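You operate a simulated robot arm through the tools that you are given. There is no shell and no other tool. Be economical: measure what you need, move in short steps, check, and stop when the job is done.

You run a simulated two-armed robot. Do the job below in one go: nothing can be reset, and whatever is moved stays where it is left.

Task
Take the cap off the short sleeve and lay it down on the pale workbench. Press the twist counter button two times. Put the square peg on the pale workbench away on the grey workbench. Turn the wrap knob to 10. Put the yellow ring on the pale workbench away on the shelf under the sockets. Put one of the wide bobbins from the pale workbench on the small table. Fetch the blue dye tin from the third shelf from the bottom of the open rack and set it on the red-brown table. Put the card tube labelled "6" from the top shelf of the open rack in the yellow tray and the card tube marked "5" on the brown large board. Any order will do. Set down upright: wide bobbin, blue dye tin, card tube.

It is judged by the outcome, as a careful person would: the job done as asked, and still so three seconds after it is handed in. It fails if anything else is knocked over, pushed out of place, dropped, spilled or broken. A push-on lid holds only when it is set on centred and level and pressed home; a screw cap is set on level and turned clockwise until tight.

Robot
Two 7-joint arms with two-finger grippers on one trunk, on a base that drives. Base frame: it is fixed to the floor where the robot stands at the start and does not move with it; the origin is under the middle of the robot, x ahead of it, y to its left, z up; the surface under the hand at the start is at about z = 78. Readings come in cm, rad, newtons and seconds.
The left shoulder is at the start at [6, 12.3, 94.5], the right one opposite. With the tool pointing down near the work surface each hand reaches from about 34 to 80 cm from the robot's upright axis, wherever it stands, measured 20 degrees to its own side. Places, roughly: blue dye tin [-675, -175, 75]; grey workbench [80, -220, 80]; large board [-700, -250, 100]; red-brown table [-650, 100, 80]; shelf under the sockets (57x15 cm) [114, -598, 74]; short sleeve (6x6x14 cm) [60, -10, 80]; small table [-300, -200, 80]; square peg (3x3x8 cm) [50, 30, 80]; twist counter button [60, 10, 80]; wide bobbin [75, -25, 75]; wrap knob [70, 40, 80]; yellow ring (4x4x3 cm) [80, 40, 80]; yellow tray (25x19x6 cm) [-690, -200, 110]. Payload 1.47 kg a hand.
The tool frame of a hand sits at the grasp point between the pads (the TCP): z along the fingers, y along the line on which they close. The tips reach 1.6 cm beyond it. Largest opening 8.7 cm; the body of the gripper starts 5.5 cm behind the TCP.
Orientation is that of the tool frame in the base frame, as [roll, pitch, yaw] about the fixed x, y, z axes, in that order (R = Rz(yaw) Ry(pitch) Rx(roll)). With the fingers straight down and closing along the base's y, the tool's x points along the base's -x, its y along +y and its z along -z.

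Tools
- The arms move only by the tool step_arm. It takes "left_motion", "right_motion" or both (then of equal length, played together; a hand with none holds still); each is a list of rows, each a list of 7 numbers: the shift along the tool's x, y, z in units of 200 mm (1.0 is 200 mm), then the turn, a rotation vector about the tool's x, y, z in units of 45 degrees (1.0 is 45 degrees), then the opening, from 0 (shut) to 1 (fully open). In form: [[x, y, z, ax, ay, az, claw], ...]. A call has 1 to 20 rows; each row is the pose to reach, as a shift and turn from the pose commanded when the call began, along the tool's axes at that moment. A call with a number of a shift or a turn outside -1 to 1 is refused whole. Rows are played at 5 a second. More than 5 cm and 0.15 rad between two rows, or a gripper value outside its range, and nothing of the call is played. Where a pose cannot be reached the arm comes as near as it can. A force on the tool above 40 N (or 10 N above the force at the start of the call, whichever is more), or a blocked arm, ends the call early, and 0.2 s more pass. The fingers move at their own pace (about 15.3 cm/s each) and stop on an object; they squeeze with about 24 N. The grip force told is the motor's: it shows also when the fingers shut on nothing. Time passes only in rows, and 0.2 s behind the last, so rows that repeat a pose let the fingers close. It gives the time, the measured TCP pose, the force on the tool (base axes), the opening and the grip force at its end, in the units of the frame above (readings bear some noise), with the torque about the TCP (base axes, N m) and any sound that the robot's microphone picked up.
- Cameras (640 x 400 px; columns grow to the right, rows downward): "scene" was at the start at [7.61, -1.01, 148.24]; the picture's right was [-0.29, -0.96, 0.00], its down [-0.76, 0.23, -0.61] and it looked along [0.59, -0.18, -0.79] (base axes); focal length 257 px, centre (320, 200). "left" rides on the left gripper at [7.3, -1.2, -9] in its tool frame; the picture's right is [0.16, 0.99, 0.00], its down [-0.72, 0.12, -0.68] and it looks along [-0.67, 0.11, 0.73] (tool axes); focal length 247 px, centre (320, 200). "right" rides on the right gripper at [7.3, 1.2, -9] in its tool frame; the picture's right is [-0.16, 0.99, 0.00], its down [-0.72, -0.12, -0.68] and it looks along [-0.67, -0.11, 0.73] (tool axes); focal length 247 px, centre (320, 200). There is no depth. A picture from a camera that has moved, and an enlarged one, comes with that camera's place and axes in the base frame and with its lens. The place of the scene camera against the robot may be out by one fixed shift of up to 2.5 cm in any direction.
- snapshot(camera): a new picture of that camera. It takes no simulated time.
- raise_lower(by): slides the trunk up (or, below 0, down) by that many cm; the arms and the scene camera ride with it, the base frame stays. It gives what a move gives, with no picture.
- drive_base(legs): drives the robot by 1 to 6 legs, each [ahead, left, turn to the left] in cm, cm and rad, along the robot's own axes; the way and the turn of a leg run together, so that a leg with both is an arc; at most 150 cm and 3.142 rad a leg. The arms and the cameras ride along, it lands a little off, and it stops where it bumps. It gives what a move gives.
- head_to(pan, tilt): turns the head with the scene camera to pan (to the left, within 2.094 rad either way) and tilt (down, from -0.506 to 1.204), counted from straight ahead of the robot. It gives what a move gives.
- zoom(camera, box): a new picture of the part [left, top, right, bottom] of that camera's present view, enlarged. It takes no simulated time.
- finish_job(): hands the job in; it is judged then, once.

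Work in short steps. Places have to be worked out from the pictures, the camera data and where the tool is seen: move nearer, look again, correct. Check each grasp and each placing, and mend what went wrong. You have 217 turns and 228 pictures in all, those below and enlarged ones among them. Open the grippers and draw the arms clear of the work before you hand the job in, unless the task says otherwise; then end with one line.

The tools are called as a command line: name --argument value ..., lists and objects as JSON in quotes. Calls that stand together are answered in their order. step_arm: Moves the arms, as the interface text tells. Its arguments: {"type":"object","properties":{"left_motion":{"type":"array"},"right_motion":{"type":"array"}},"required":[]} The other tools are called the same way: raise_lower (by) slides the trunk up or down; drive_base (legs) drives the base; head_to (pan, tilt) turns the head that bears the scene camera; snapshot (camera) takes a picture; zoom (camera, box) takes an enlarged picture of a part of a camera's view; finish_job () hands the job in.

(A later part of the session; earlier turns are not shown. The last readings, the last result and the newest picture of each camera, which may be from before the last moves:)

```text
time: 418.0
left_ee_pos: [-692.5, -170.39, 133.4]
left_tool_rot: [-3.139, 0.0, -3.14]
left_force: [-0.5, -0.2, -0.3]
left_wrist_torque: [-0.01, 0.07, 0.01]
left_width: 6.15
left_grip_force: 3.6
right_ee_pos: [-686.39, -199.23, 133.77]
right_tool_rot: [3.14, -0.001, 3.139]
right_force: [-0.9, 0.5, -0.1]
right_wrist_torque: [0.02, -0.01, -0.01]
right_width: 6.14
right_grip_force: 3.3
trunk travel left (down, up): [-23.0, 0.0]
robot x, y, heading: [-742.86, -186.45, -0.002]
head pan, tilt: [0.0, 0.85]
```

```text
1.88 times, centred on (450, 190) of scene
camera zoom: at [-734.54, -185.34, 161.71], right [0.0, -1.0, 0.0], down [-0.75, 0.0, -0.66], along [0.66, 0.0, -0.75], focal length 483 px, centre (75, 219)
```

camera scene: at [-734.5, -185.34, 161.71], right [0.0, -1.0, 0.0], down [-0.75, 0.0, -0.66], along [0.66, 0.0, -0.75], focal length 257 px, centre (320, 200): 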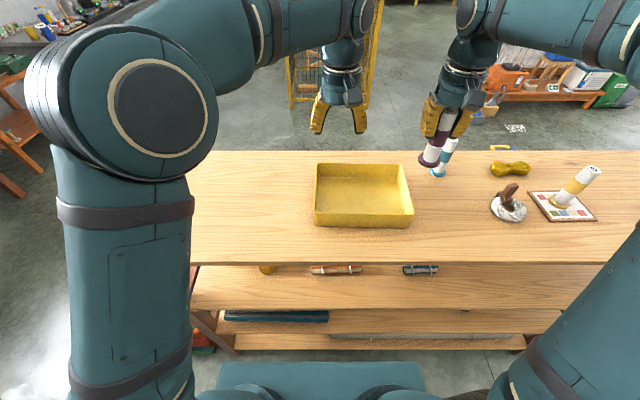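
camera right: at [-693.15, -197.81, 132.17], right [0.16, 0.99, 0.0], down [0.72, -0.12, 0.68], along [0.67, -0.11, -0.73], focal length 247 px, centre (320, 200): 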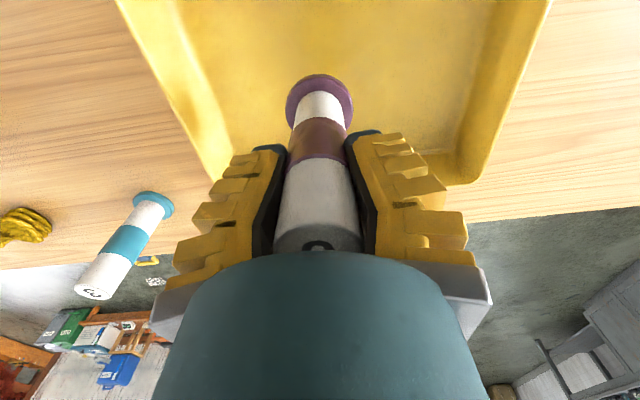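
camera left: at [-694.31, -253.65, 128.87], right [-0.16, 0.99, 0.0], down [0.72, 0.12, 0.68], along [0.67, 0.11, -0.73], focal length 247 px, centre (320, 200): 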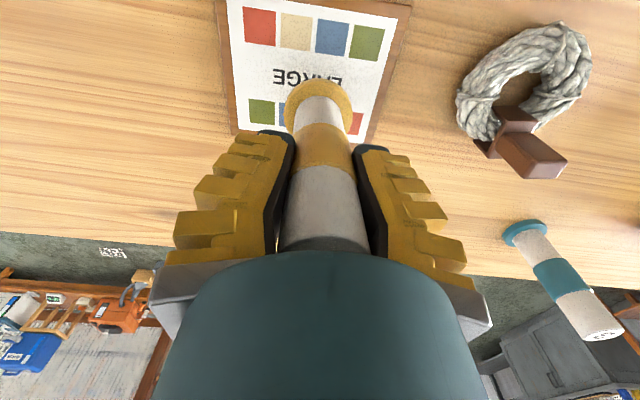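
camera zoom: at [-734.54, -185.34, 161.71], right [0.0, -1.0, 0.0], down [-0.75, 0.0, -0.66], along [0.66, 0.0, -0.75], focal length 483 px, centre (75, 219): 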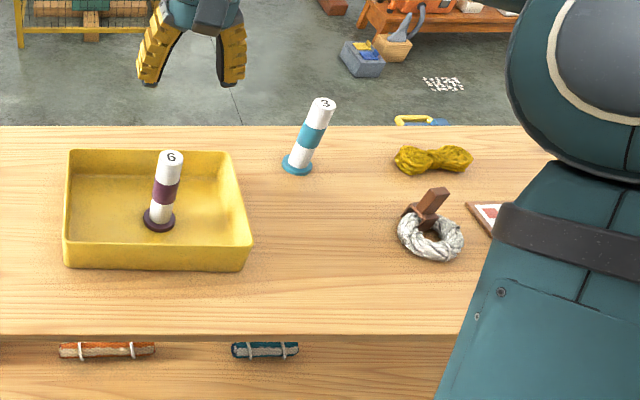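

Tube 6 stands in the yellow tray. Now for the blue dye tin: I back off from the rack, lower the trunk and look into the third shelf.

drive_base --legs '[[-46, 0, 0]]'

raise_lower --by -23

head_to --pan 0 --tilt 0.5

snapshot --camera "scene"

snapshot --camera "left"

```text
time: 420.7
left_ee_pos: [-738.41, -170.22, 133.33]
left_tool_rot: [-3.141, -0.002, -3.139]
left_force: [-0.7, -0.7, -0.3]
left_wrist_torque: [0.04, -0.04, 0.0]
left_width: 6.13
left_grip_force: 3.7
right_ee_pos: [-732.39, -199.03, 133.68]
right_tool_rot: [3.141, 0.0, -3.141]
right_force: [-0.1, -0.5, 1.0]
right_wrist_torque: [0.03, 0.02, 0.0]
right_width: 6.14
right_grip_force: 3.8
trunk travel left (down, up): [-23.0, 0.0]
robot x, y, heading: [-788.53, -186.94, -0.005]
head pan, tilt: [0.0, 0.85]
```

```text
time: 423.2
left_ee_pos: [-738.44, -170.22, 110.29]
left_tool_rot: [3.141, -0.003, -3.14]
left_force: [0.1, 0.5, -0.1]
left_wrist_torque: [-0.02, 0.01, 0.0]
left_width: 6.16
left_grip_force: 3.8
right_ee_pos: [-732.22, -198.87, 110.67]
right_tool_rot: [3.141, -0.001, 3.141]
right_force: [-0.1, 0.5, -0.2]
right_wrist_torque: [-0.02, 0.03, -0.03]
right_width: 6.15
right_grip_force: 3.4
trunk travel left (down, up): [0.0, 23.0]
robot x, y, heading: [-788.54, -186.41, 0.002]
head pan, tilt: [0.0, 0.85]
```

```text
time: 424.0
left_ee_pos: [-738.36, -170.24, 110.38]
left_tool_rot: [3.141, -0.002, -3.136]
left_force: [-0.5, 0.8, 0.4]
left_wrist_torque: [0.0, 0.03, 0.02]
left_width: 6.16
left_grip_force: 3.3
right_ee_pos: [-732.4, -198.96, 110.82]
right_tool_rot: [-3.141, 0.001, 3.14]
right_force: [-0.2, 0.5, -0.1]
right_wrist_torque: [-0.02, 0.0, 0.02]
right_width: 6.16
right_grip_force: 3.4
trunk travel left (down, up): [0.0, 23.0]
robot x, y, heading: [-788.81, -186.26, 0.001]
head pan, tilt: [0.0, 0.499]
```

```text
60 pictures are left
camera scene: at [-779.21, -185.3, 141.7], right [0.0, -1.0, 0.0], down [-0.48, 0.0, -0.88], along [0.88, 0.0, -0.48], focal length 257 px, centre (320, 200)
```

scene: 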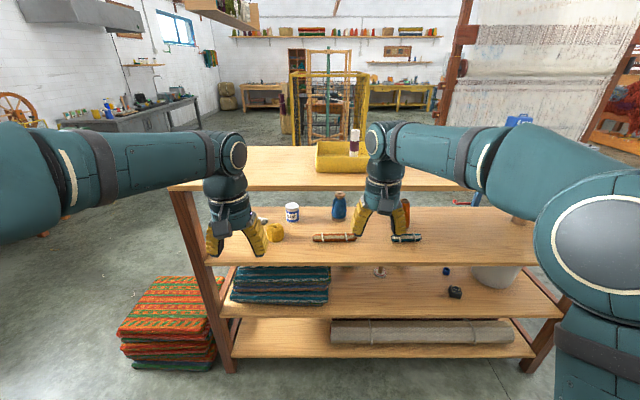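

```text
59 pictures are left
camera left: at [-745.68, -171.49, 119.39], right [-0.16, 0.99, 0.0], down [0.72, 0.12, 0.68], along [0.67, 0.11, -0.73], focal length 247 px, centre (320, 200)
```

left: 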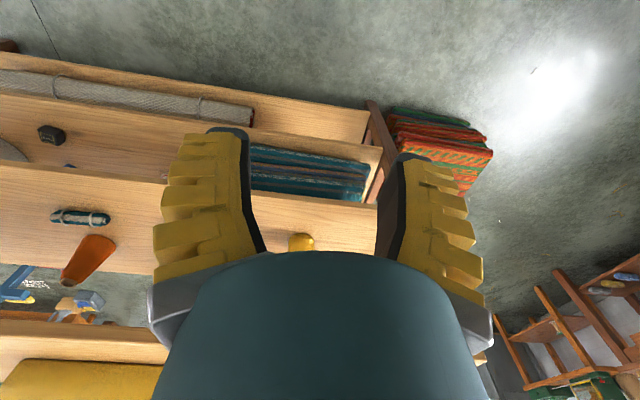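

zoom --camera "scene" --box '[230, 180, 430, 260]'

```text
3.20 times, centred on (330, 220) of scene
camera zoom: at [-779.21, -185.3, 141.7], right [0.0, -1.0, 0.0], down [-0.48, 0.0, -0.88], along [0.88, 0.0, -0.48], focal length 821 px, centre (288, 136)
```

zoom: 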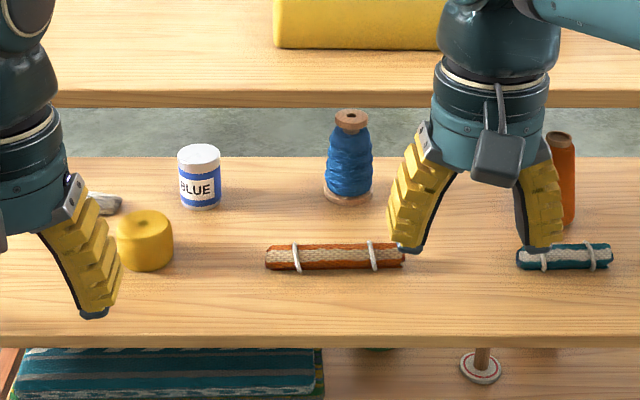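

The tin stands at about (−674, −173), z 73.5–82.4, with an ochre bobbin and an orange roll nearer to me. I'll come in with the right hand angled 35° below horizontal and yawed 20° to the left. First I retract the left hand and start orienting the right.

step_arm --left_motion '[[0.15, 0.1, 0, 0, 0, 0, 0.5], [0.35, 0.2, 0, 0, 0, 0, 0.5], [0.55, 0.3, 0, 0, 0, 0, 0.5], [0.75, 0.35, 0, 0, 0, 0, 0.5]]' --right_motion '[[0.15, -0.05, 0.1, 0, 0, -0.15, 1], [0.3, -0.1, 0.2, 0, 0, -0.3, 1], [0.4, -0.1, 0.3, 0, 0, -0.444, 1], [0.4, -0.1, 0.4, 0, 0, -0.444, 1]]'

step_arm --right_motion '[[0, 0, 0, 0, -0.17, 0, 1], [0, 0, 0, 0, -0.34, 0, 1], [0, 0, 0, 0, -0.51, 0, 1], [0, 0, 0, 0, -0.68, 0, 1], [0, 0, 0, 0, -0.85, 0, 1], [0, 0, 0, 0, -1, 0, 1]]'

step_arm --right_motion '[[0, 0, 0, 0, -0.12, 0, 1], [0, 0, 0, 0, -0.222, 0, 1], [0, 0, 0, 0, -0.222, 0, 1]]'

snapshot --camera "scene"

```text
time: 425.0
left_ee_pos: [-753.63, -163.31, 110.58]
left_tool_rot: [-3.141, 0.0, -3.137]
left_force: [-0.9, 0.4, -0.4]
left_wrist_torque: [-0.02, 0.0, 0.0]
left_width: 4.9
left_grip_force: 3.9
right_ee_pos: [-740.29, -201.11, 102.73]
right_tool_rot: [3.141, -0.001, -2.794]
right_force: [0.1, -0.2, -0.1]
right_wrist_torque: [0.03, -0.02, -0.03]
right_width: 8.69
right_grip_force: 0.1
trunk travel left (down, up): [0.0, 23.0]
robot x, y, heading: [-788.88, -186.07, 0.001]
head pan, tilt: [0.0, 0.499]
```

```text
time: 426.4
left_ee_pos: [-753.47, -163.28, 110.53]
left_tool_rot: [-3.141, -0.001, -3.138]
left_force: [-0.5, 0.2, 0.8]
left_wrist_torque: [0.01, 0.0, 0.01]
left_width: 4.91
left_grip_force: 3.7
right_ee_pos: [-740.37, -200.95, 102.75]
right_tool_rot: [3.139, 0.787, -2.797]
right_force: [-0.6, -1.0, -0.6]
right_wrist_torque: [0.04, -0.02, -0.04]
right_width: 8.71
right_grip_force: 0.0
trunk travel left (down, up): [0.0, 23.0]
robot x, y, heading: [-788.64, -186.58, -0.001]
head pan, tilt: [0.0, 0.499]
```

```text
time: 427.2
left_ee_pos: [-753.42, -163.52, 110.5]
left_tool_rot: [3.141, -0.004, -3.138]
left_force: [-0.5, -0.5, -0.2]
left_wrist_torque: [-0.02, -0.01, 0.02]
left_width: 4.89
left_grip_force: 3.6
right_ee_pos: [-740.21, -201.64, 102.78]
right_tool_rot: [-3.103, 0.91, -2.787]
right_force: [0.5, 0.3, -1.3]
right_wrist_torque: [0.02, 0.0, 0.02]
right_width: 8.7
right_grip_force: 0.1
right hand out of reach, approached as far as the arm can: row 1, 2, 3
trunk travel left (down, up): [0.0, 23.0]
robot x, y, heading: [-788.71, -186.54, -0.002]
head pan, tilt: [0.0, 0.499]
```

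```text
57 pictures are left
camera scene: at [-779.21, -185.32, 141.71], right [0.0, -1.0, 0.0], down [-0.48, 0.0, -0.88], along [0.88, 0.0, -0.48], focal length 257 px, centre (320, 200)
```

scene: 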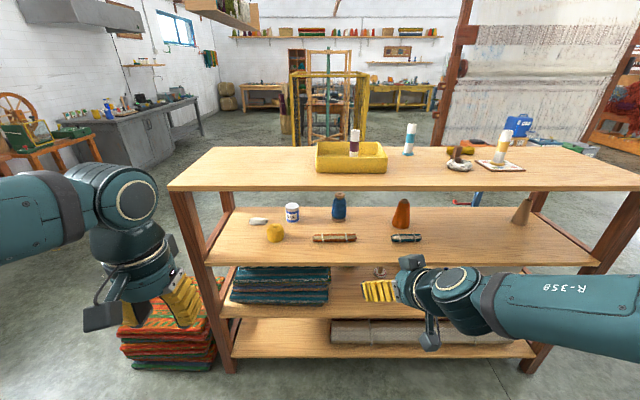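

The wrist is near its limit here, but will ease further out. I lower the right hand to z ≈ 91 (below the top shelf level) and drive ahead 30, left 6.

step_arm --right_motion '[[0.12, 0, 0.085, 0, 0, 0, 1], [0.24, 0, 0.17, 0, 0, 0, 1], [0.36, 0, 0.255, 0, 0, 0, 1], [0.49, 0, 0.345, 0, 0, 0, 1], [0.49, 0, 0.345, 0, 0, 0, 1]]'

drive_base --legs '[[0, 6, 0], [28, 0, 0]]'

snapshot --camera "right"

snapshot --camera "scene"

```text
time: 428.4
left_ee_pos: [-753.46, -163.27, 110.5]
left_tool_rot: [-3.14, 0.0, -3.137]
left_force: [-0.1, 0.2, 1.5]
left_wrist_torque: [-0.03, -0.01, 0.01]
left_width: 4.92
left_grip_force: 4.3
right_ee_pos: [-740.59, -202.03, 90.87]
right_tool_rot: [-3.103, 0.912, -2.788]
right_force: [-0.8, 1.0, 0.3]
right_wrist_torque: [0.0, 0.02, -0.02]
right_width: 8.72
right_grip_force: 0.0
right hand out of reach, approached as far as the arm can: row 1, 2
trunk travel left (down, up): [0.0, 23.0]
robot x, y, heading: [-789.05, -186.39, -0.003]
head pan, tilt: [0.0, 0.499]
```

```text
time: 431.2
left_ee_pos: [-725.37, -157.43, 110.39]
left_tool_rot: [3.141, -0.001, -3.139]
left_force: [-0.9, 0.0, -0.6]
left_wrist_torque: [-0.01, 0.02, 0.02]
left_width: 4.89
left_grip_force: 4.1
right_ee_pos: [-712.67, -196.05, 90.71]
right_tool_rot: [-3.103, 0.912, -2.787]
right_force: [0.6, 0.1, -0.4]
right_wrist_torque: [-0.03, -0.04, -0.02]
right_width: 8.71
right_grip_force: 0.1
trunk travel left (down, up): [0.0, 23.0]
robot x, y, heading: [-760.66, -180.28, -0.003]
head pan, tilt: [0.0, 0.499]
```

```text
56 pictures are left
camera right: at [-723.81, -198.48, 90.58], right [-0.22, 0.97, 0.1], down [-0.06, -0.12, 0.99], along [0.97, 0.22, 0.08], focal length 247 px, centre (320, 200)
```

right: 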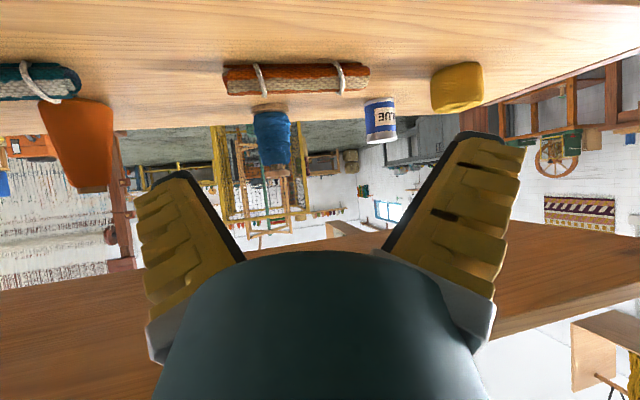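

```text
55 pictures are left
camera scene: at [-751.15, -179.28, 141.7], right [0.0, -1.0, 0.0], down [-0.48, 0.0, -0.88], along [0.88, 0.0, -0.48], focal length 257 px, centre (320, 200)
```

scene: 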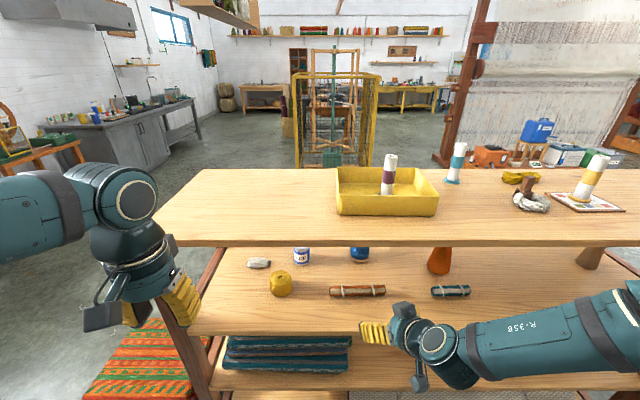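

Tin at about (−674, −172). I advance the right hand in two halves to a pre-grasp point about 15 cm before it, staying below the top shelf.

step_arm --right_motion '[[-0.08, 0.06, 0.174, 0, 0, 0, 1], [-0.16, 0.12, 0.35, 0, 0, 0, 1], [-0.24, 0.175, 0.52, 0, 0, 0, 1], [-0.3125, 0.2325, 0.695, 0, 0, 0, 1], [-0.3125, 0.2325, 0.695, 0, 0, 0, 1]]'

snapshot --camera "right"

snapshot --camera "scene"

```text
time: 432.4
left_ee_pos: [-725.38, -157.41, 110.41]
left_tool_rot: [-3.139, -0.001, -3.138]
left_force: [0.1, -1.1, 0.4]
left_wrist_torque: [0.01, 0.0, 0.03]
left_width: 4.92
left_grip_force: 3.8
right_ee_pos: [-699.91, -187.02, 87.08]
right_tool_rot: [-3.104, 0.911, -2.786]
right_force: [-0.2, 0.3, 0.6]
right_wrist_torque: [-0.01, -0.01, -0.02]
right_width: 8.68
right_grip_force: 0.0
trunk travel left (down, up): [0.0, 23.0]
robot x, y, heading: [-760.61, -180.49, -0.004]
head pan, tilt: [0.0, 0.499]
```

```text
54 pictures are left
camera right: at [-711.2, -189.45, 86.99], right [-0.22, 0.97, 0.1], down [-0.06, -0.12, 0.99], along [0.97, 0.22, 0.08], focal length 247 px, centre (320, 200)
```

right: 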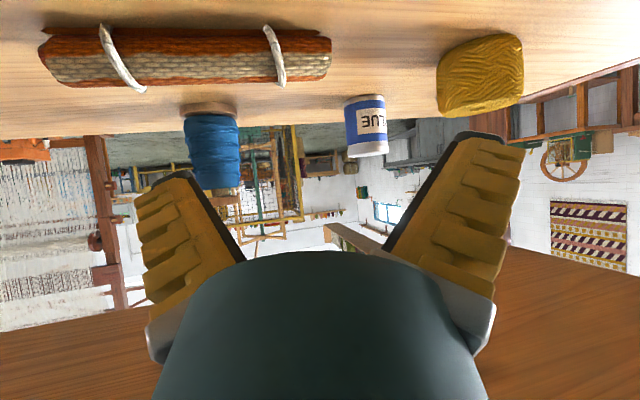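

```text
53 pictures are left
camera scene: at [-751.26, -179.3, 141.71], right [0.0, -1.0, 0.0], down [-0.48, 0.0, -0.88], along [0.88, 0.0, -0.48], focal length 257 px, centre (320, 200)
```

scene: 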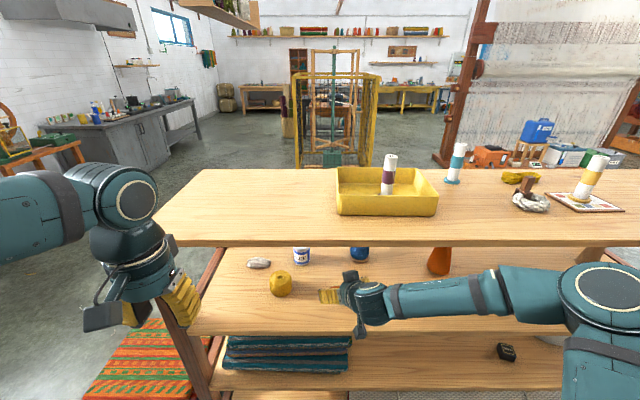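

By triangulation the tin is at about (−677, −174), z 76–84; the gap between ochre bobbin and roll is clear. I advance 60% of the way with 6° more yaw, then re-check.

step_arm --right_motion '[[-0.08, 0.035, 0.18, -0.03, 0, -0.02, 1], [-0.16, 0.07, 0.36, -0.06, 0, -0.04, 1], [-0.24, 0.105, 0.54, -0.09, 0, -0.06, 1], [-0.317, 0.139, 0.7225, -0.11, 0, -0.077, 1], [-0.317, 0.139, 0.7225, -0.11, 0, -0.077, 1]]'

snapshot --camera "right"

```text
time: 433.6
left_ee_pos: [-725.49, -157.32, 110.39]
left_tool_rot: [3.141, -0.001, -3.137]
left_force: [-0.1, 0.6, -0.6]
left_wrist_torque: [0.0, -0.01, -0.03]
left_width: 4.91
left_grip_force: 4.0
right_ee_pos: [-686.28, -179.63, 83.23]
right_tool_rot: [-3.114, 0.909, -2.688]
right_force: [0.4, -0.2, 0.2]
right_wrist_torque: [0.01, 0.04, -0.03]
right_width: 8.71
right_grip_force: 0.0
trunk travel left (down, up): [0.0, 23.0]
robot x, y, heading: [-760.89, -180.59, 0.0]
head pan, tilt: [0.0, 0.499]
```

```text
52 pictures are left
camera right: at [-697.18, -183.23, 83.07], right [-0.32, 0.94, 0.11], down [-0.04, -0.13, 0.99], along [0.95, 0.32, 0.08], focal length 247 px, centre (320, 200)
```

right: 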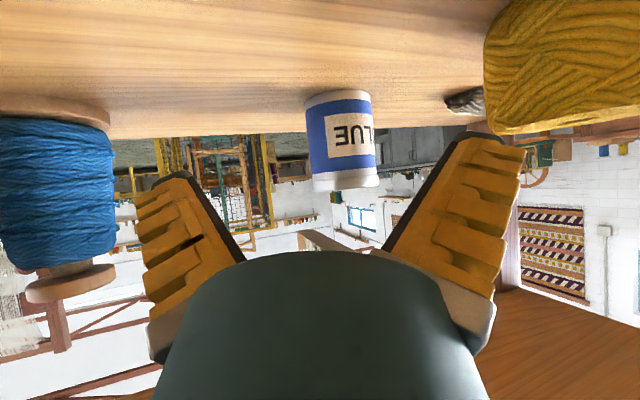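

The tin is now clearly ahead at (−676.3, −173.5). I advance the last 11 cm.

step_arm --right_motion '[[-0.055, 0.015, 0.14, 0, 0, 0, 1], [-0.11, 0.03, 0.28, 0, 0, 0, 1], [-0.165, 0.045, 0.42, 0, 0, 0, 1], [-0.215, 0.057, 0.542, 0, 0, 0, 1], [-0.215, 0.057, 0.542, 0, 0, 0, 1]]'

snapshot --camera "right"

snapshot --camera "scene"

```text
time: 434.8
left_ee_pos: [-725.53, -157.33, 110.44]
left_tool_rot: [-3.14, -0.002, -3.137]
left_force: [0.8, 0.1, 0.7]
left_wrist_torque: [-0.01, 0.03, 0.0]
left_width: 4.9
left_grip_force: 3.7
right_ee_pos: [-676.65, -173.85, 80.0]
right_tool_rot: [-3.113, 0.909, -2.69]
right_force: [-0.3, -0.5, -0.3]
right_wrist_torque: [0.02, 0.0, -0.01]
right_width: 8.69
right_grip_force: 0.1
trunk travel left (down, up): [0.0, 23.0]
robot x, y, heading: [-760.72, -180.39, 0.005]
head pan, tilt: [0.0, 0.499]
```

```text
51 pictures are left
camera right: at [-687.51, -177.57, 79.82], right [-0.32, 0.94, 0.11], down [-0.04, -0.13, 0.99], along [0.95, 0.32, 0.08], focal length 247 px, centre (320, 200)
```

right: 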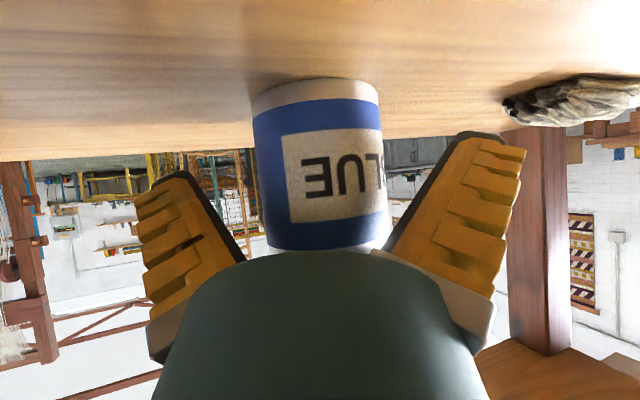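

```text
50 pictures are left
camera scene: at [-751.26, -179.3, 141.71], right [0.0, -1.0, 0.0], down [-0.48, 0.0, -0.88], along [0.88, 0.0, -0.48], focal length 257 px, centre (320, 200)
```

scene: 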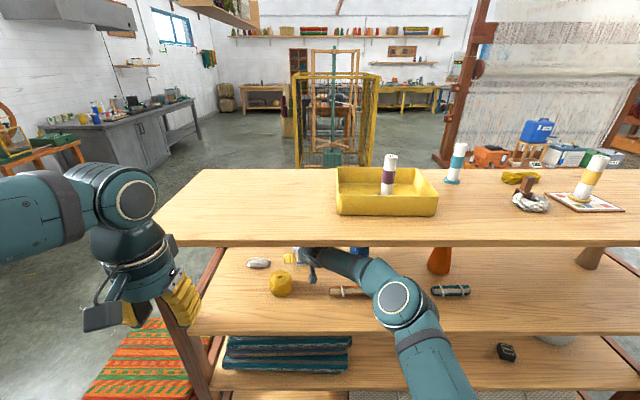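

The tin is centred between the fingers. I close on it.

step_arm --right_motion '[[0, 0, 0, 0, 0, 0, 0.75], [0, 0, 0, 0, 0, 0, 0.55], [0, 0, 0, 0, 0, 0, 0.35], [0, 0, 0, 0, 0, 0, 0.3], [0, 0, 0, 0, 0, 0, 0.3]]'

snapshot --camera "right"

```text
time: 436.0
left_ee_pos: [-725.41, -157.28, 110.45]
left_tool_rot: [-3.141, -0.002, -3.138]
left_force: [0.3, -0.1, 0.2]
left_wrist_torque: [0.01, -0.01, 0.0]
left_width: 4.92
left_grip_force: 3.8
right_ee_pos: [-676.62, -173.95, 79.93]
right_tool_rot: [-3.113, 0.911, -2.689]
right_force: [-0.8, 0.2, 0.9]
right_wrist_torque: [0.02, -0.09, 0.03]
right_width: 5.82
right_grip_force: 23.9
trunk travel left (down, up): [0.0, 23.0]
robot x, y, heading: [-761.07, -180.61, -0.003]
head pan, tilt: [0.0, 0.499]
```

```text
49 pictures are left
camera right: at [-687.52, -177.56, 79.82], right [-0.32, 0.94, 0.11], down [-0.04, -0.13, 0.99], along [0.95, 0.32, 0.08], focal length 247 px, centre (320, 200)
```

right: 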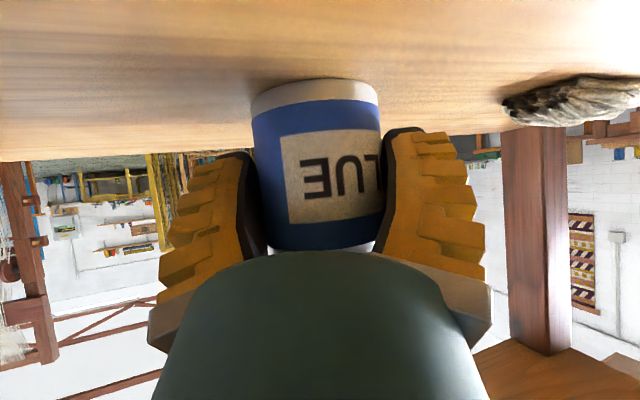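

Tin held (5.82 cm). I lift it 3.5 cm and draw it out diagonally over the roll's end, between its neighbours.

step_arm --right_motion '[[-0.082, 0, -0.057, 0, 0, 0, 0.3], [-0.143, 0, -0.1, 0, 0, 0, 0.3], [-0.07, -0.016, -0.292, 0, 0, 0, 0.3], [0.024, -0.032, -0.47, 0, 0, 0, 0.3], [0.138, -0.047, -0.633, 0, 0, 0, 0.3], [0.252, -0.063, -0.796, 0, 0, 0, 0.3], [0.366, -0.079, -0.96, 0, 0, 0, 0.3], [0.366, -0.079, -0.96, 0, 0, 0, 0.3]]'

snapshot --camera "right"

snapshot --camera "scene"

```text
time: 436.8
left_ee_pos: [-725.65, -157.46, 110.66]
left_tool_rot: [-3.141, 0.001, 3.139]
left_force: [-0.4, 2.0, 0.4]
left_wrist_torque: [-0.08, -0.08, -0.03]
left_width: 4.94
left_grip_force: 3.7
right_ee_pos: [-681.89, -176.29, 78.52]
right_tool_rot: [3.103, 0.848, -2.726]
right_force: [-0.4, 2.4, 4.3]
right_wrist_torque: [-0.26, 0.21, -0.19]
right_width: 3.75
right_grip_force: 9.0
trunk travel left (down, up): [0.0, 23.0]
robot x, y, heading: [-760.89, -180.47, -0.006]
head pan, tilt: [0.0, 0.499]
stopped in row 4 (right hand): the force on the tool passed its limit at 214 N (the readings are from after the stop); the commanded pose is now the measured one
```

```text
48 pictures are left
camera right: at [-692.74, -179.98, 79.06], right [-0.33, 0.93, 0.14], down [0.03, -0.14, 0.99], along [0.94, 0.33, 0.02], focal length 247 px, centre (320, 200)
```

right: 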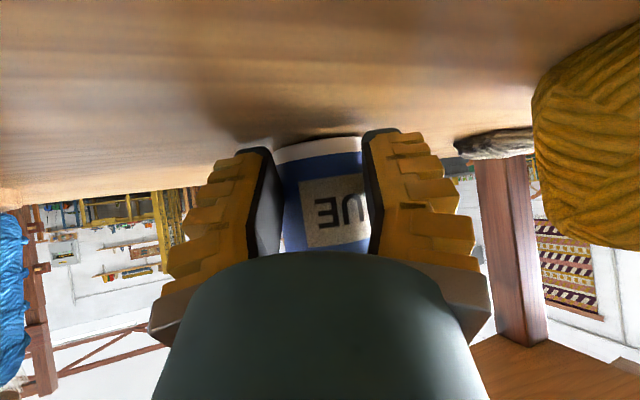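

```text
47 pictures are left
camera scene: at [-751.71, -179.32, 141.85], right [-0.01, -1.0, 0.0], down [-0.48, 0.0, -0.88], along [0.88, -0.01, -0.48], focal length 257 px, centre (320, 200)
```

scene: 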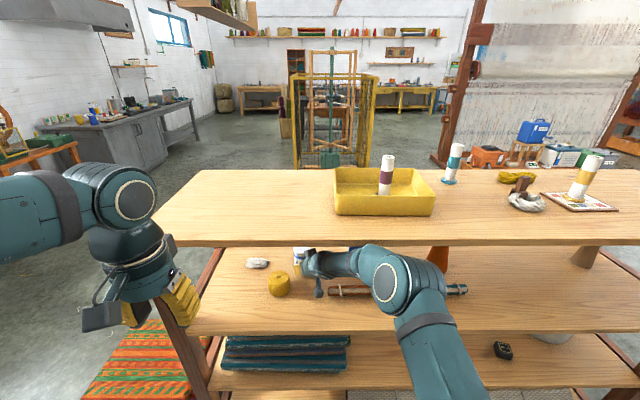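

Something hit hard (probably the wrist against the upper shelf), and the tin slid in the grip. I inspect closely before moving.

zoom --camera "right" --box '[220, 100, 440, 270]'

zoom --camera "scene" --box '[230, 220, 490, 330]'

```text
2.35 times, centred on (330, 185) of right
camera zoom: at [-692.74, -179.98, 79.06], right [-0.33, 0.93, 0.14], down [0.03, -0.14, 0.99], along [0.94, 0.33, 0.02], focal length 581 px, centre (296, 235)
```

zoom: 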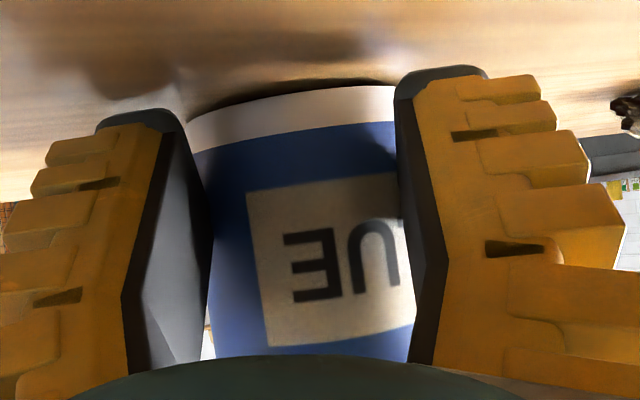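

```text
2.46 times, centred on (360, 275) of scene
camera zoom: at [-751.71, -179.32, 141.85], right [-0.01, -1.0, 0.0], down [-0.48, 0.0, -0.88], along [0.88, -0.01, -0.48], focal length 632 px, centre (222, 15)
```

zoom: 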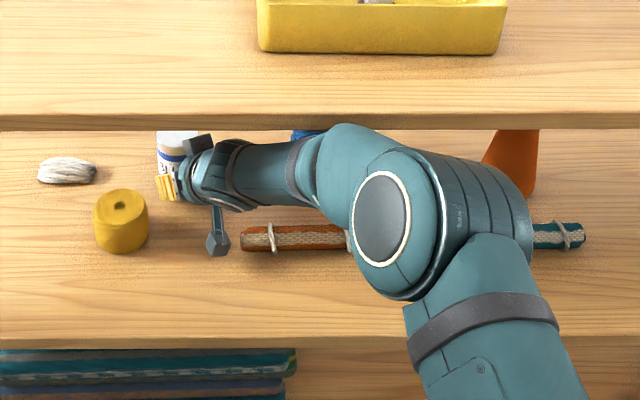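

The elbow sits against the rack; lifting while pulling in pushed it into the upper shelf. The tin still stands upright. I open, then look to regrip.

step_arm --right_motion '[[0, 0, 0, 0, 0, 0, 0.6], [0, 0, 0, 0, 0, 0, 0.85], [0, 0, 0, 0, 0, 0, 1], [0, 0, 0, 0, 0, 0, 1]]'

snapshot --camera "right"

```text
time: 437.8
left_ee_pos: [-725.82, -157.85, 110.61]
left_tool_rot: [3.14, 0.0, 3.14]
left_force: [0.0, 0.6, 0.1]
left_wrist_torque: [-0.02, 0.01, -0.03]
left_width: 4.9
left_grip_force: 3.2
right_ee_pos: [-681.9, -175.96, 78.63]
right_tool_rot: [3.102, 0.856, -2.721]
right_force: [0.3, -0.5, -0.1]
right_wrist_torque: [0.06, -0.02, 0.02]
right_width: 8.68
right_grip_force: 0.0
trunk travel left (down, up): [0.0, 23.0]
robot x, y, heading: [-760.92, -180.31, -0.004]
head pan, tilt: [0.0, 0.499]
```

```text
44 pictures are left
camera right: at [-692.63, -179.81, 79.18], right [-0.34, 0.93, 0.15], down [0.02, -0.15, 0.99], along [0.94, 0.34, 0.03], focal length 247 px, centre (320, 200)
```

right: 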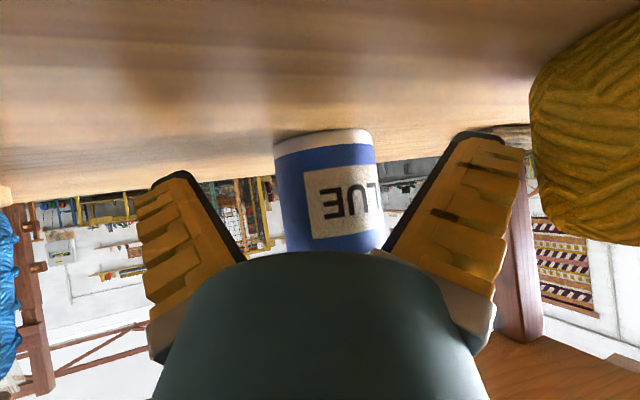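

The tin stands upright at (−678.3, −174.2). I re-advance 4 cm, regrip, and lift only 3 cm.

step_arm --right_motion '[[-0.06, 0.003, 0.035, 0, 0, 0, 1], [-0.12, 0.006, 0.07, 0, 0, 0, 1], [-0.185, 0.009, 0.106, 0, 0, 0, 1], [-0.185, 0.009, 0.106, 0, 0, 0, 1]]'

step_arm --right_motion '[[0, 0, 0, 0, 0, 0, 0.75], [0, 0, 0, 0, 0, 0, 0.5], [0, 0, 0, 0, 0, 0, 0.2], [0, 0, 0, 0, 0, 0, 0], [0, 0, 0, 0, 0, 0, 0]]'

snapshot --camera "right"

```text
time: 438.8
left_ee_pos: [-725.39, -157.56, 110.45]
left_tool_rot: [-3.141, 0.0, 3.14]
left_force: [0.3, 0.2, -0.2]
left_wrist_torque: [0.0, 0.0, 0.01]
left_width: 4.91
left_grip_force: 4.0
right_ee_pos: [-677.76, -174.23, 80.61]
right_tool_rot: [3.106, 0.862, -2.722]
right_force: [-0.1, 0.8, 0.4]
right_wrist_torque: [-0.01, -0.03, 0.02]
right_width: 8.7
right_grip_force: 0.0
trunk travel left (down, up): [0.0, 23.0]
robot x, y, heading: [-761.12, -180.34, -0.004]
head pan, tilt: [0.0, 0.499]
```

```text
time: 440.0
left_ee_pos: [-725.51, -157.53, 110.49]
left_tool_rot: [-3.141, 0.0, 3.14]
left_force: [0.3, 0.0, 0.6]
left_wrist_torque: [-0.01, 0.02, 0.01]
left_width: 4.9
left_grip_force: 3.7
right_ee_pos: [-677.82, -174.14, 80.35]
right_tool_rot: [3.105, 0.861, -2.722]
right_force: [0.2, -1.6, 2.2]
right_wrist_torque: [-0.05, -0.1, -0.06]
right_width: 6.25
right_grip_force: 24.3
trunk travel left (down, up): [0.0, 23.0]
robot x, y, heading: [-760.87, -180.37, -0.008]
head pan, tilt: [0.0, 0.499]
```

```text
43 pictures are left
camera right: at [-688.64, -177.96, 80.85], right [-0.33, 0.93, 0.14], down [0.02, -0.15, 0.99], along [0.94, 0.33, 0.03], focal length 247 px, centre (320, 200)
```

right: 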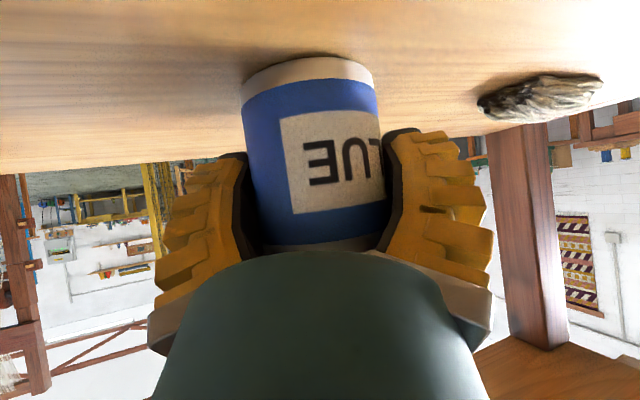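

Good full-diameter grip. Lift 3 cm in small steps.

step_arm --right_motion '[[-0.038, 0, -0.033, 0, 0, 0, 0], [-0.076, 0, -0.065, 0, 0, 0, 0], [-0.114, 0, -0.098, 0, 0, 0, 0], [-0.114, 0, -0.098, 0, 0, 0, 0]]'

snapshot --camera "scene"

```text
time: 441.2
left_ee_pos: [-725.46, -157.76, 110.59]
left_tool_rot: [-3.141, -0.001, 3.137]
left_force: [0.6, 0.1, -0.1]
left_wrist_torque: [0.01, -0.01, 0.0]
left_width: 4.9
left_grip_force: 4.1
right_ee_pos: [-678.84, -174.18, 80.35]
right_tool_rot: [3.089, 0.823, -2.726]
right_force: [2.7, -3.6, 8.3]
right_wrist_torque: [-0.13, -0.35, -0.12]
right_width: 6.24
right_grip_force: 24.3
trunk travel left (down, up): [0.0, 23.0]
robot x, y, heading: [-761.17, -180.71, -0.007]
head pan, tilt: [0.0, 0.499]
stopped in row 4 (right hand): the arm was blocked; the commanded pose is now the measured one
```

```text
42 pictures are left
camera scene: at [-751.33, -179.63, 141.86], right [-0.01, -1.0, 0.0], down [-0.48, 0.0, -0.88], along [0.88, -0.01, -0.48], focal length 257 px, centre (320, 200)
```

scene: 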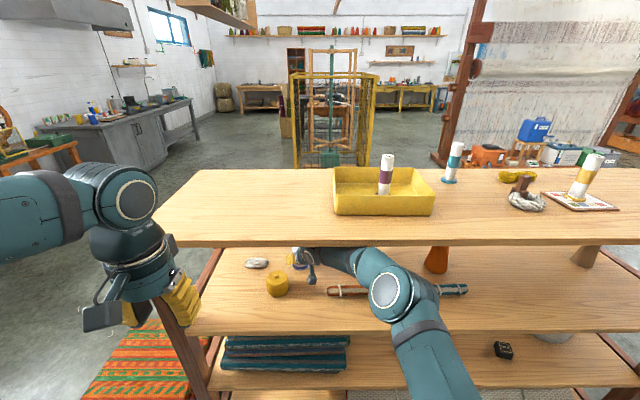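

The forearm is blocked by the upper shelf's edge, so lifting fails in this posture. I release the tin where it stands and back the robot off slightly along the finger direction.

step_arm --right_motion '[[0, 0, 0, 0, 0, 0, 0.6], [0, 0, 0, 0, 0, 0, 0.85], [0, 0, 0, 0, 0, 0, 1], [0, 0, 0, 0, 0, 0, 1]]'

drive_base --legs '[[-6.4, -2.8, 0]]'

snapshot --camera "right"

```text
time: 442.2
left_ee_pos: [-725.53, -158.01, 110.43]
left_tool_rot: [3.14, -0.003, 3.138]
left_force: [0.8, -0.8, -0.2]
left_wrist_torque: [-0.04, -0.03, -0.01]
left_width: 4.9
left_grip_force: 3.9
right_ee_pos: [-678.65, -174.06, 80.6]
right_tool_rot: [3.087, 0.824, -2.726]
right_force: [-0.1, 0.4, 0.4]
right_wrist_torque: [-0.02, 0.02, -0.02]
right_width: 8.72
right_grip_force: 0.0
trunk travel left (down, up): [0.0, 23.0]
robot x, y, heading: [-761.04, -180.58, -0.008]
head pan, tilt: [0.0, 0.499]
```

```text
time: 443.2
left_ee_pos: [-731.82, -160.44, 110.6]
left_tool_rot: [-3.14, 0.0, -3.141]
left_force: [0.0, -1.0, 0.8]
left_wrist_torque: [0.01, -0.05, 0.02]
left_width: 4.91
left_grip_force: 4.5
right_ee_pos: [-685.16, -176.62, 80.88]
right_tool_rot: [3.093, 0.829, -2.722]
right_force: [-0.5, 0.6, 0.6]
right_wrist_torque: [0.01, 0.0, 0.01]
right_width: 8.71
right_grip_force: 0.0
trunk travel left (down, up): [0.0, 23.0]
robot x, y, heading: [-767.28, -183.14, -0.009]
head pan, tilt: [0.0, 0.499]
```

```text
41 pictures are left
camera right: at [-695.88, -180.55, 81.77], right [-0.34, 0.93, 0.15], down [0.05, -0.14, 0.99], along [0.94, 0.34, 0.0], focal length 247 px, centre (320, 200)
```

right: 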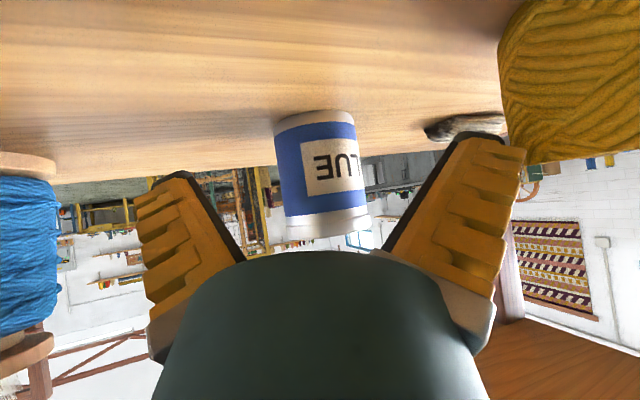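

Tin upright. With the robot now 6 cm further back, I re-extend the arm to the tin (flatter forearm), slightly less steep.

step_arm --right_motion '[[-0.06, -0.009, 0.075, 0, -0.03, 0, 1], [-0.125, -0.018, 0.15, 0, -0.06, 0, 1], [-0.19, -0.027, 0.225, 0, -0.1, 0, 1], [-0.25, -0.036, 0.297, 0, -0.1, 0, 1], [-0.25, -0.036, 0.297, 0, -0.1, 0, 1]]'

snapshot --camera "right"

zoom --camera "scene" --box '[210, 200, 510, 350]'

```text
time: 444.4
left_ee_pos: [-731.81, -160.33, 110.42]
left_tool_rot: [-3.14, 0.0, 3.139]
left_force: [0.0, 0.3, -0.1]
left_wrist_torque: [-0.03, -0.04, 0.0]
left_width: 4.9
left_grip_force: 4.2
right_ee_pos: [-680.86, -175.47, 79.57]
right_tool_rot: [3.086, 0.904, -2.728]
right_force: [-0.8, -1.0, 0.0]
right_wrist_torque: [0.03, 0.02, 0.0]
right_width: 8.7
right_grip_force: 0.0
right hand out of reach, approached as far as the arm can: row 3, 4, 5
trunk travel left (down, up): [0.0, 23.0]
robot x, y, heading: [-767.06, -183.25, -0.011]
head pan, tilt: [0.0, 0.499]
```

```text
40 pictures are left
camera right: at [-691.59, -179.31, 79.56], right [-0.34, 0.93, 0.16], down [-0.01, -0.17, 0.98], along [0.94, 0.34, 0.07], focal length 247 px, centre (320, 200)
```

right: 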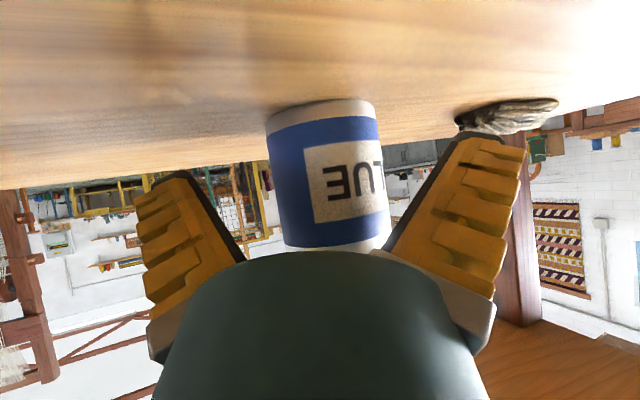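

```text
2.13 times, centred on (360, 275) of scene
camera zoom: at [-757.75, -182.17, 141.71], right [-0.01, -1.0, 0.0], down [-0.48, 0.0, -0.88], along [0.88, -0.01, -0.48], focal length 548 px, centre (235, 40)
```

zoom: 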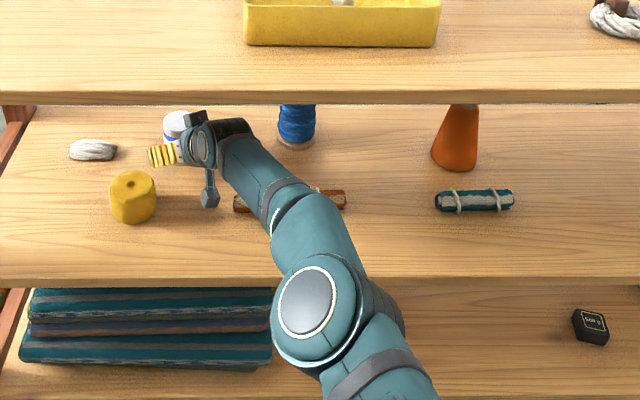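

Now the arm is straight and the elbow well outside the rack; it is just 3 cm short. I nudge the base forward along the finger direction and check.

drive_base --legs '[[3.1, 1.4, 0]]'

step_arm --right_motion '[[0, 0, 0, 0, 0, 0, 0.75], [0, 0, 0, 0, 0, 0, 0.5], [0, 0, 0, 0, 0, 0, 0.2], [0, 0, 0, 0, 0, 0, 0], [0, 0, 0, 0, 0, 0, 0]]'

snapshot --camera "right"

```text
time: 445.3
left_ee_pos: [-728.64, -158.97, 110.45]
left_tool_rot: [-3.141, -0.001, 3.14]
left_force: [0.1, 0.9, -0.3]
left_wrist_torque: [0.03, 0.02, -0.01]
left_width: 4.92
left_grip_force: 3.8
right_ee_pos: [-677.52, -174.1, 79.5]
right_tool_rot: [3.088, 0.904, -2.73]
right_force: [0.1, 0.2, -2.2]
right_wrist_torque: [-0.01, -0.01, 0.01]
right_width: 8.69
right_grip_force: 0.0
trunk travel left (down, up): [0.0, 23.0]
robot x, y, heading: [-764.1, -181.84, -0.008]
head pan, tilt: [0.0, 0.499]
```

```text
time: 446.5
left_ee_pos: [-728.7, -159.07, 110.49]
left_tool_rot: [3.14, 0.0, 3.139]
left_force: [0.0, 0.1, 0.0]
left_wrist_torque: [0.01, 0.0, -0.04]
left_width: 4.91
left_grip_force: 4.2
right_ee_pos: [-677.67, -174.13, 79.65]
right_tool_rot: [3.086, 0.904, -2.728]
right_force: [0.4, -0.3, 0.3]
right_wrist_torque: [0.0, -0.11, 0.0]
right_width: 6.14
right_grip_force: 24.2
trunk travel left (down, up): [0.0, 23.0]
robot x, y, heading: [-763.9, -182.0, -0.01]
head pan, tilt: [0.0, 0.499]
```

```text
38 pictures are left
camera right: at [-688.48, -177.97, 79.57], right [-0.34, 0.93, 0.16], down [-0.02, -0.17, 0.98], along [0.94, 0.34, 0.07], focal length 247 px, centre (320, 200)
```

right: 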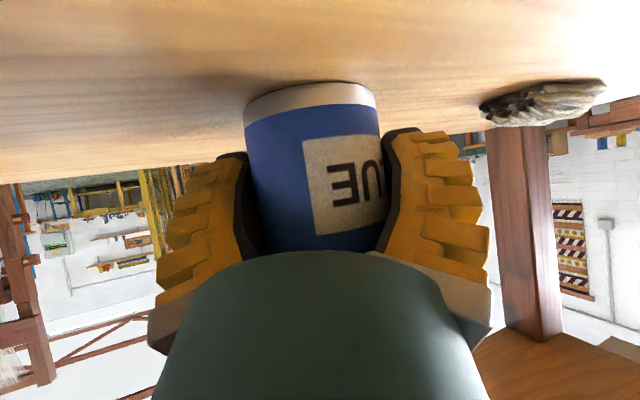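

Gripped at 6.14 cm. I lift using the trunk, 3 cm, which keeps the arm's shape.

raise_lower --by 3

snapshot --camera "right"

```text
time: 447.2
left_ee_pos: [-728.72, -159.04, 113.49]
left_tool_rot: [3.141, -0.001, 3.141]
left_force: [0.3, -0.9, -0.5]
left_wrist_torque: [-0.01, -0.02, 0.0]
left_width: 4.9
left_grip_force: 3.5
right_ee_pos: [-677.67, -174.14, 82.55]
right_tool_rot: [3.089, 0.905, -2.729]
right_force: [-1.5, 1.1, -1.8]
right_wrist_torque: [0.0, 0.01, -0.04]
right_width: 6.14
right_grip_force: 23.9
trunk travel left (down, up): [-3.0, 20.0]
robot x, y, heading: [-764.11, -181.94, -0.008]
head pan, tilt: [0.0, 0.499]
```

```text
37 pictures are left
camera right: at [-688.46, -177.96, 82.5], right [-0.34, 0.93, 0.16], down [-0.01, -0.17, 0.98], along [0.94, 0.34, 0.07], focal length 247 px, centre (320, 200)
```

right: 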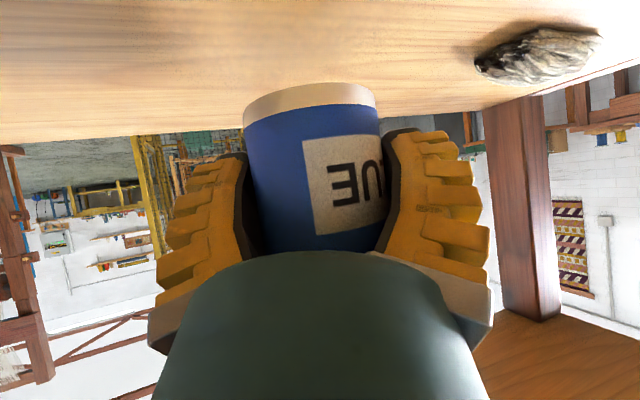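

Clean lift. A further 1.5 cm, then I drive out diagonally between the ochre bobbin and the roll and back off.

raise_lower --by 1.5

drive_base --legs '[[-13, -5, 0], [-30, -2, 0]]'

snapshot --camera "right"

snapshot --camera "scene"

```text
time: 447.9
left_ee_pos: [-728.67, -158.91, 114.99]
left_tool_rot: [3.141, -0.003, 3.141]
left_force: [-0.1, 0.8, -0.1]
left_wrist_torque: [-0.01, 0.02, 0.01]
left_width: 4.92
left_grip_force: 3.5
right_ee_pos: [-677.61, -174.0, 84.05]
right_tool_rot: [3.088, 0.906, -2.73]
right_force: [-0.3, 0.0, -2.5]
right_wrist_torque: [-0.04, -0.01, 0.01]
right_width: 6.12
right_grip_force: 23.7
trunk travel left (down, up): [-4.5, 18.5]
robot x, y, heading: [-764.42, -181.75, -0.003]
head pan, tilt: [0.0, 0.499]
```

```text
time: 450.8
left_ee_pos: [-771.65, -165.92, 115.03]
left_tool_rot: [3.14, 0.0, 3.141]
left_force: [-0.5, 0.7, 0.2]
left_wrist_torque: [0.06, -0.03, -0.02]
left_width: 4.93
left_grip_force: 3.5
right_ee_pos: [-720.47, -180.84, 84.16]
right_tool_rot: [3.087, 0.904, -2.729]
right_force: [0.4, -0.6, -2.8]
right_wrist_torque: [-0.01, 0.02, 0.04]
right_width: 6.13
right_grip_force: 24.2
trunk travel left (down, up): [-4.5, 18.5]
robot x, y, heading: [-806.76, -189.07, -0.005]
head pan, tilt: [0.0, 0.499]
```

```text
36 pictures are left
camera right: at [-731.32, -184.73, 84.09], right [-0.35, 0.93, 0.16], down [-0.02, -0.17, 0.98], along [0.94, 0.34, 0.07], focal length 247 px, centre (320, 200)
```

right: 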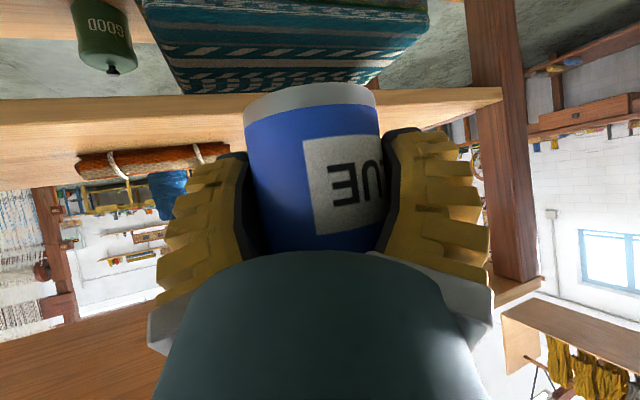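

```text
35 pictures are left
camera scene: at [-797.51, -187.64, 146.22], right [-0.01, -1.0, 0.0], down [-0.48, 0.0, -0.88], along [0.88, 0.0, -0.48], focal length 257 px, centre (320, 200)
```

scene: 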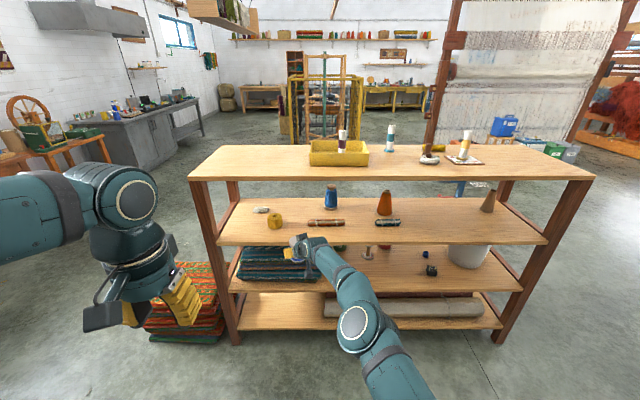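

The tin is out, everything else stands. I carry it around: sidestep left along the rack's end, then ahead into the aisle beside the red-brown table.

drive_base --legs '[[0, 82, 0], [0, 82, 0.005], [82, 0, 0], [76, 0, 0]]'

head_to --pan 1.4 --tilt 0.45

snapshot --camera "scene"

```text
time: 473.3
left_ee_pos: [-611.74, -3.06, 114.97]
left_tool_rot: [3.141, -0.002, -3.139]
left_force: [0.7, -0.2, 0.4]
left_wrist_torque: [0.0, 0.05, -0.05]
left_width: 4.91
left_grip_force: 4.4
right_ee_pos: [-560.75, -17.88, 84.17]
right_tool_rot: [3.088, 0.906, -2.729]
right_force: [-0.2, -0.5, -2.7]
right_wrist_torque: [-0.01, -0.04, 0.02]
right_width: 6.09
right_grip_force: 24.4
trunk travel left (down, up): [-4.5, 18.5]
robot x, y, heading: [-647.09, -25.79, -0.006]
head pan, tilt: [0.0, 0.499]
```

```text
time: 474.8
left_ee_pos: [-611.84, -2.97, 114.91]
left_tool_rot: [-3.141, 0.0, 3.142]
left_force: [0.5, 0.8, 1.1]
left_wrist_torque: [0.01, 0.04, 0.0]
left_width: 4.92
left_grip_force: 4.0
right_ee_pos: [-560.66, -17.99, 84.02]
right_tool_rot: [3.088, 0.906, -2.724]
right_force: [0.1, -0.4, -2.4]
right_wrist_torque: [-0.03, 0.01, -0.01]
right_width: 6.1
right_grip_force: 23.5
trunk travel left (down, up): [-4.5, 18.5]
robot x, y, heading: [-647.09, -25.38, -0.01]
head pan, tilt: [1.4, 0.45]
```

```text
34 pictures are left
camera scene: at [-645.18, -15.73, 146.66], right [0.98, -0.18, 0.0], down [-0.08, -0.43, -0.9], along [0.16, 0.89, -0.44], focal length 257 px, centre (320, 200)
```

scene: 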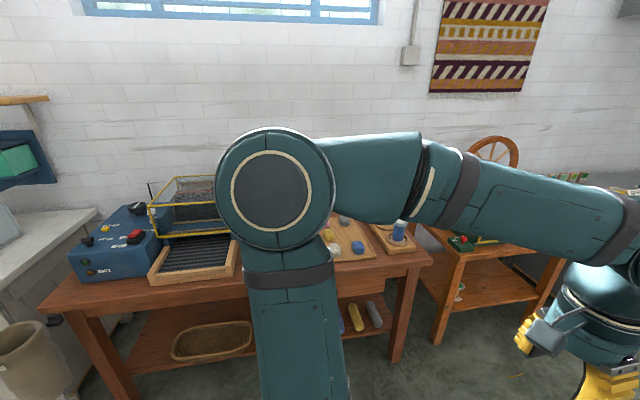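

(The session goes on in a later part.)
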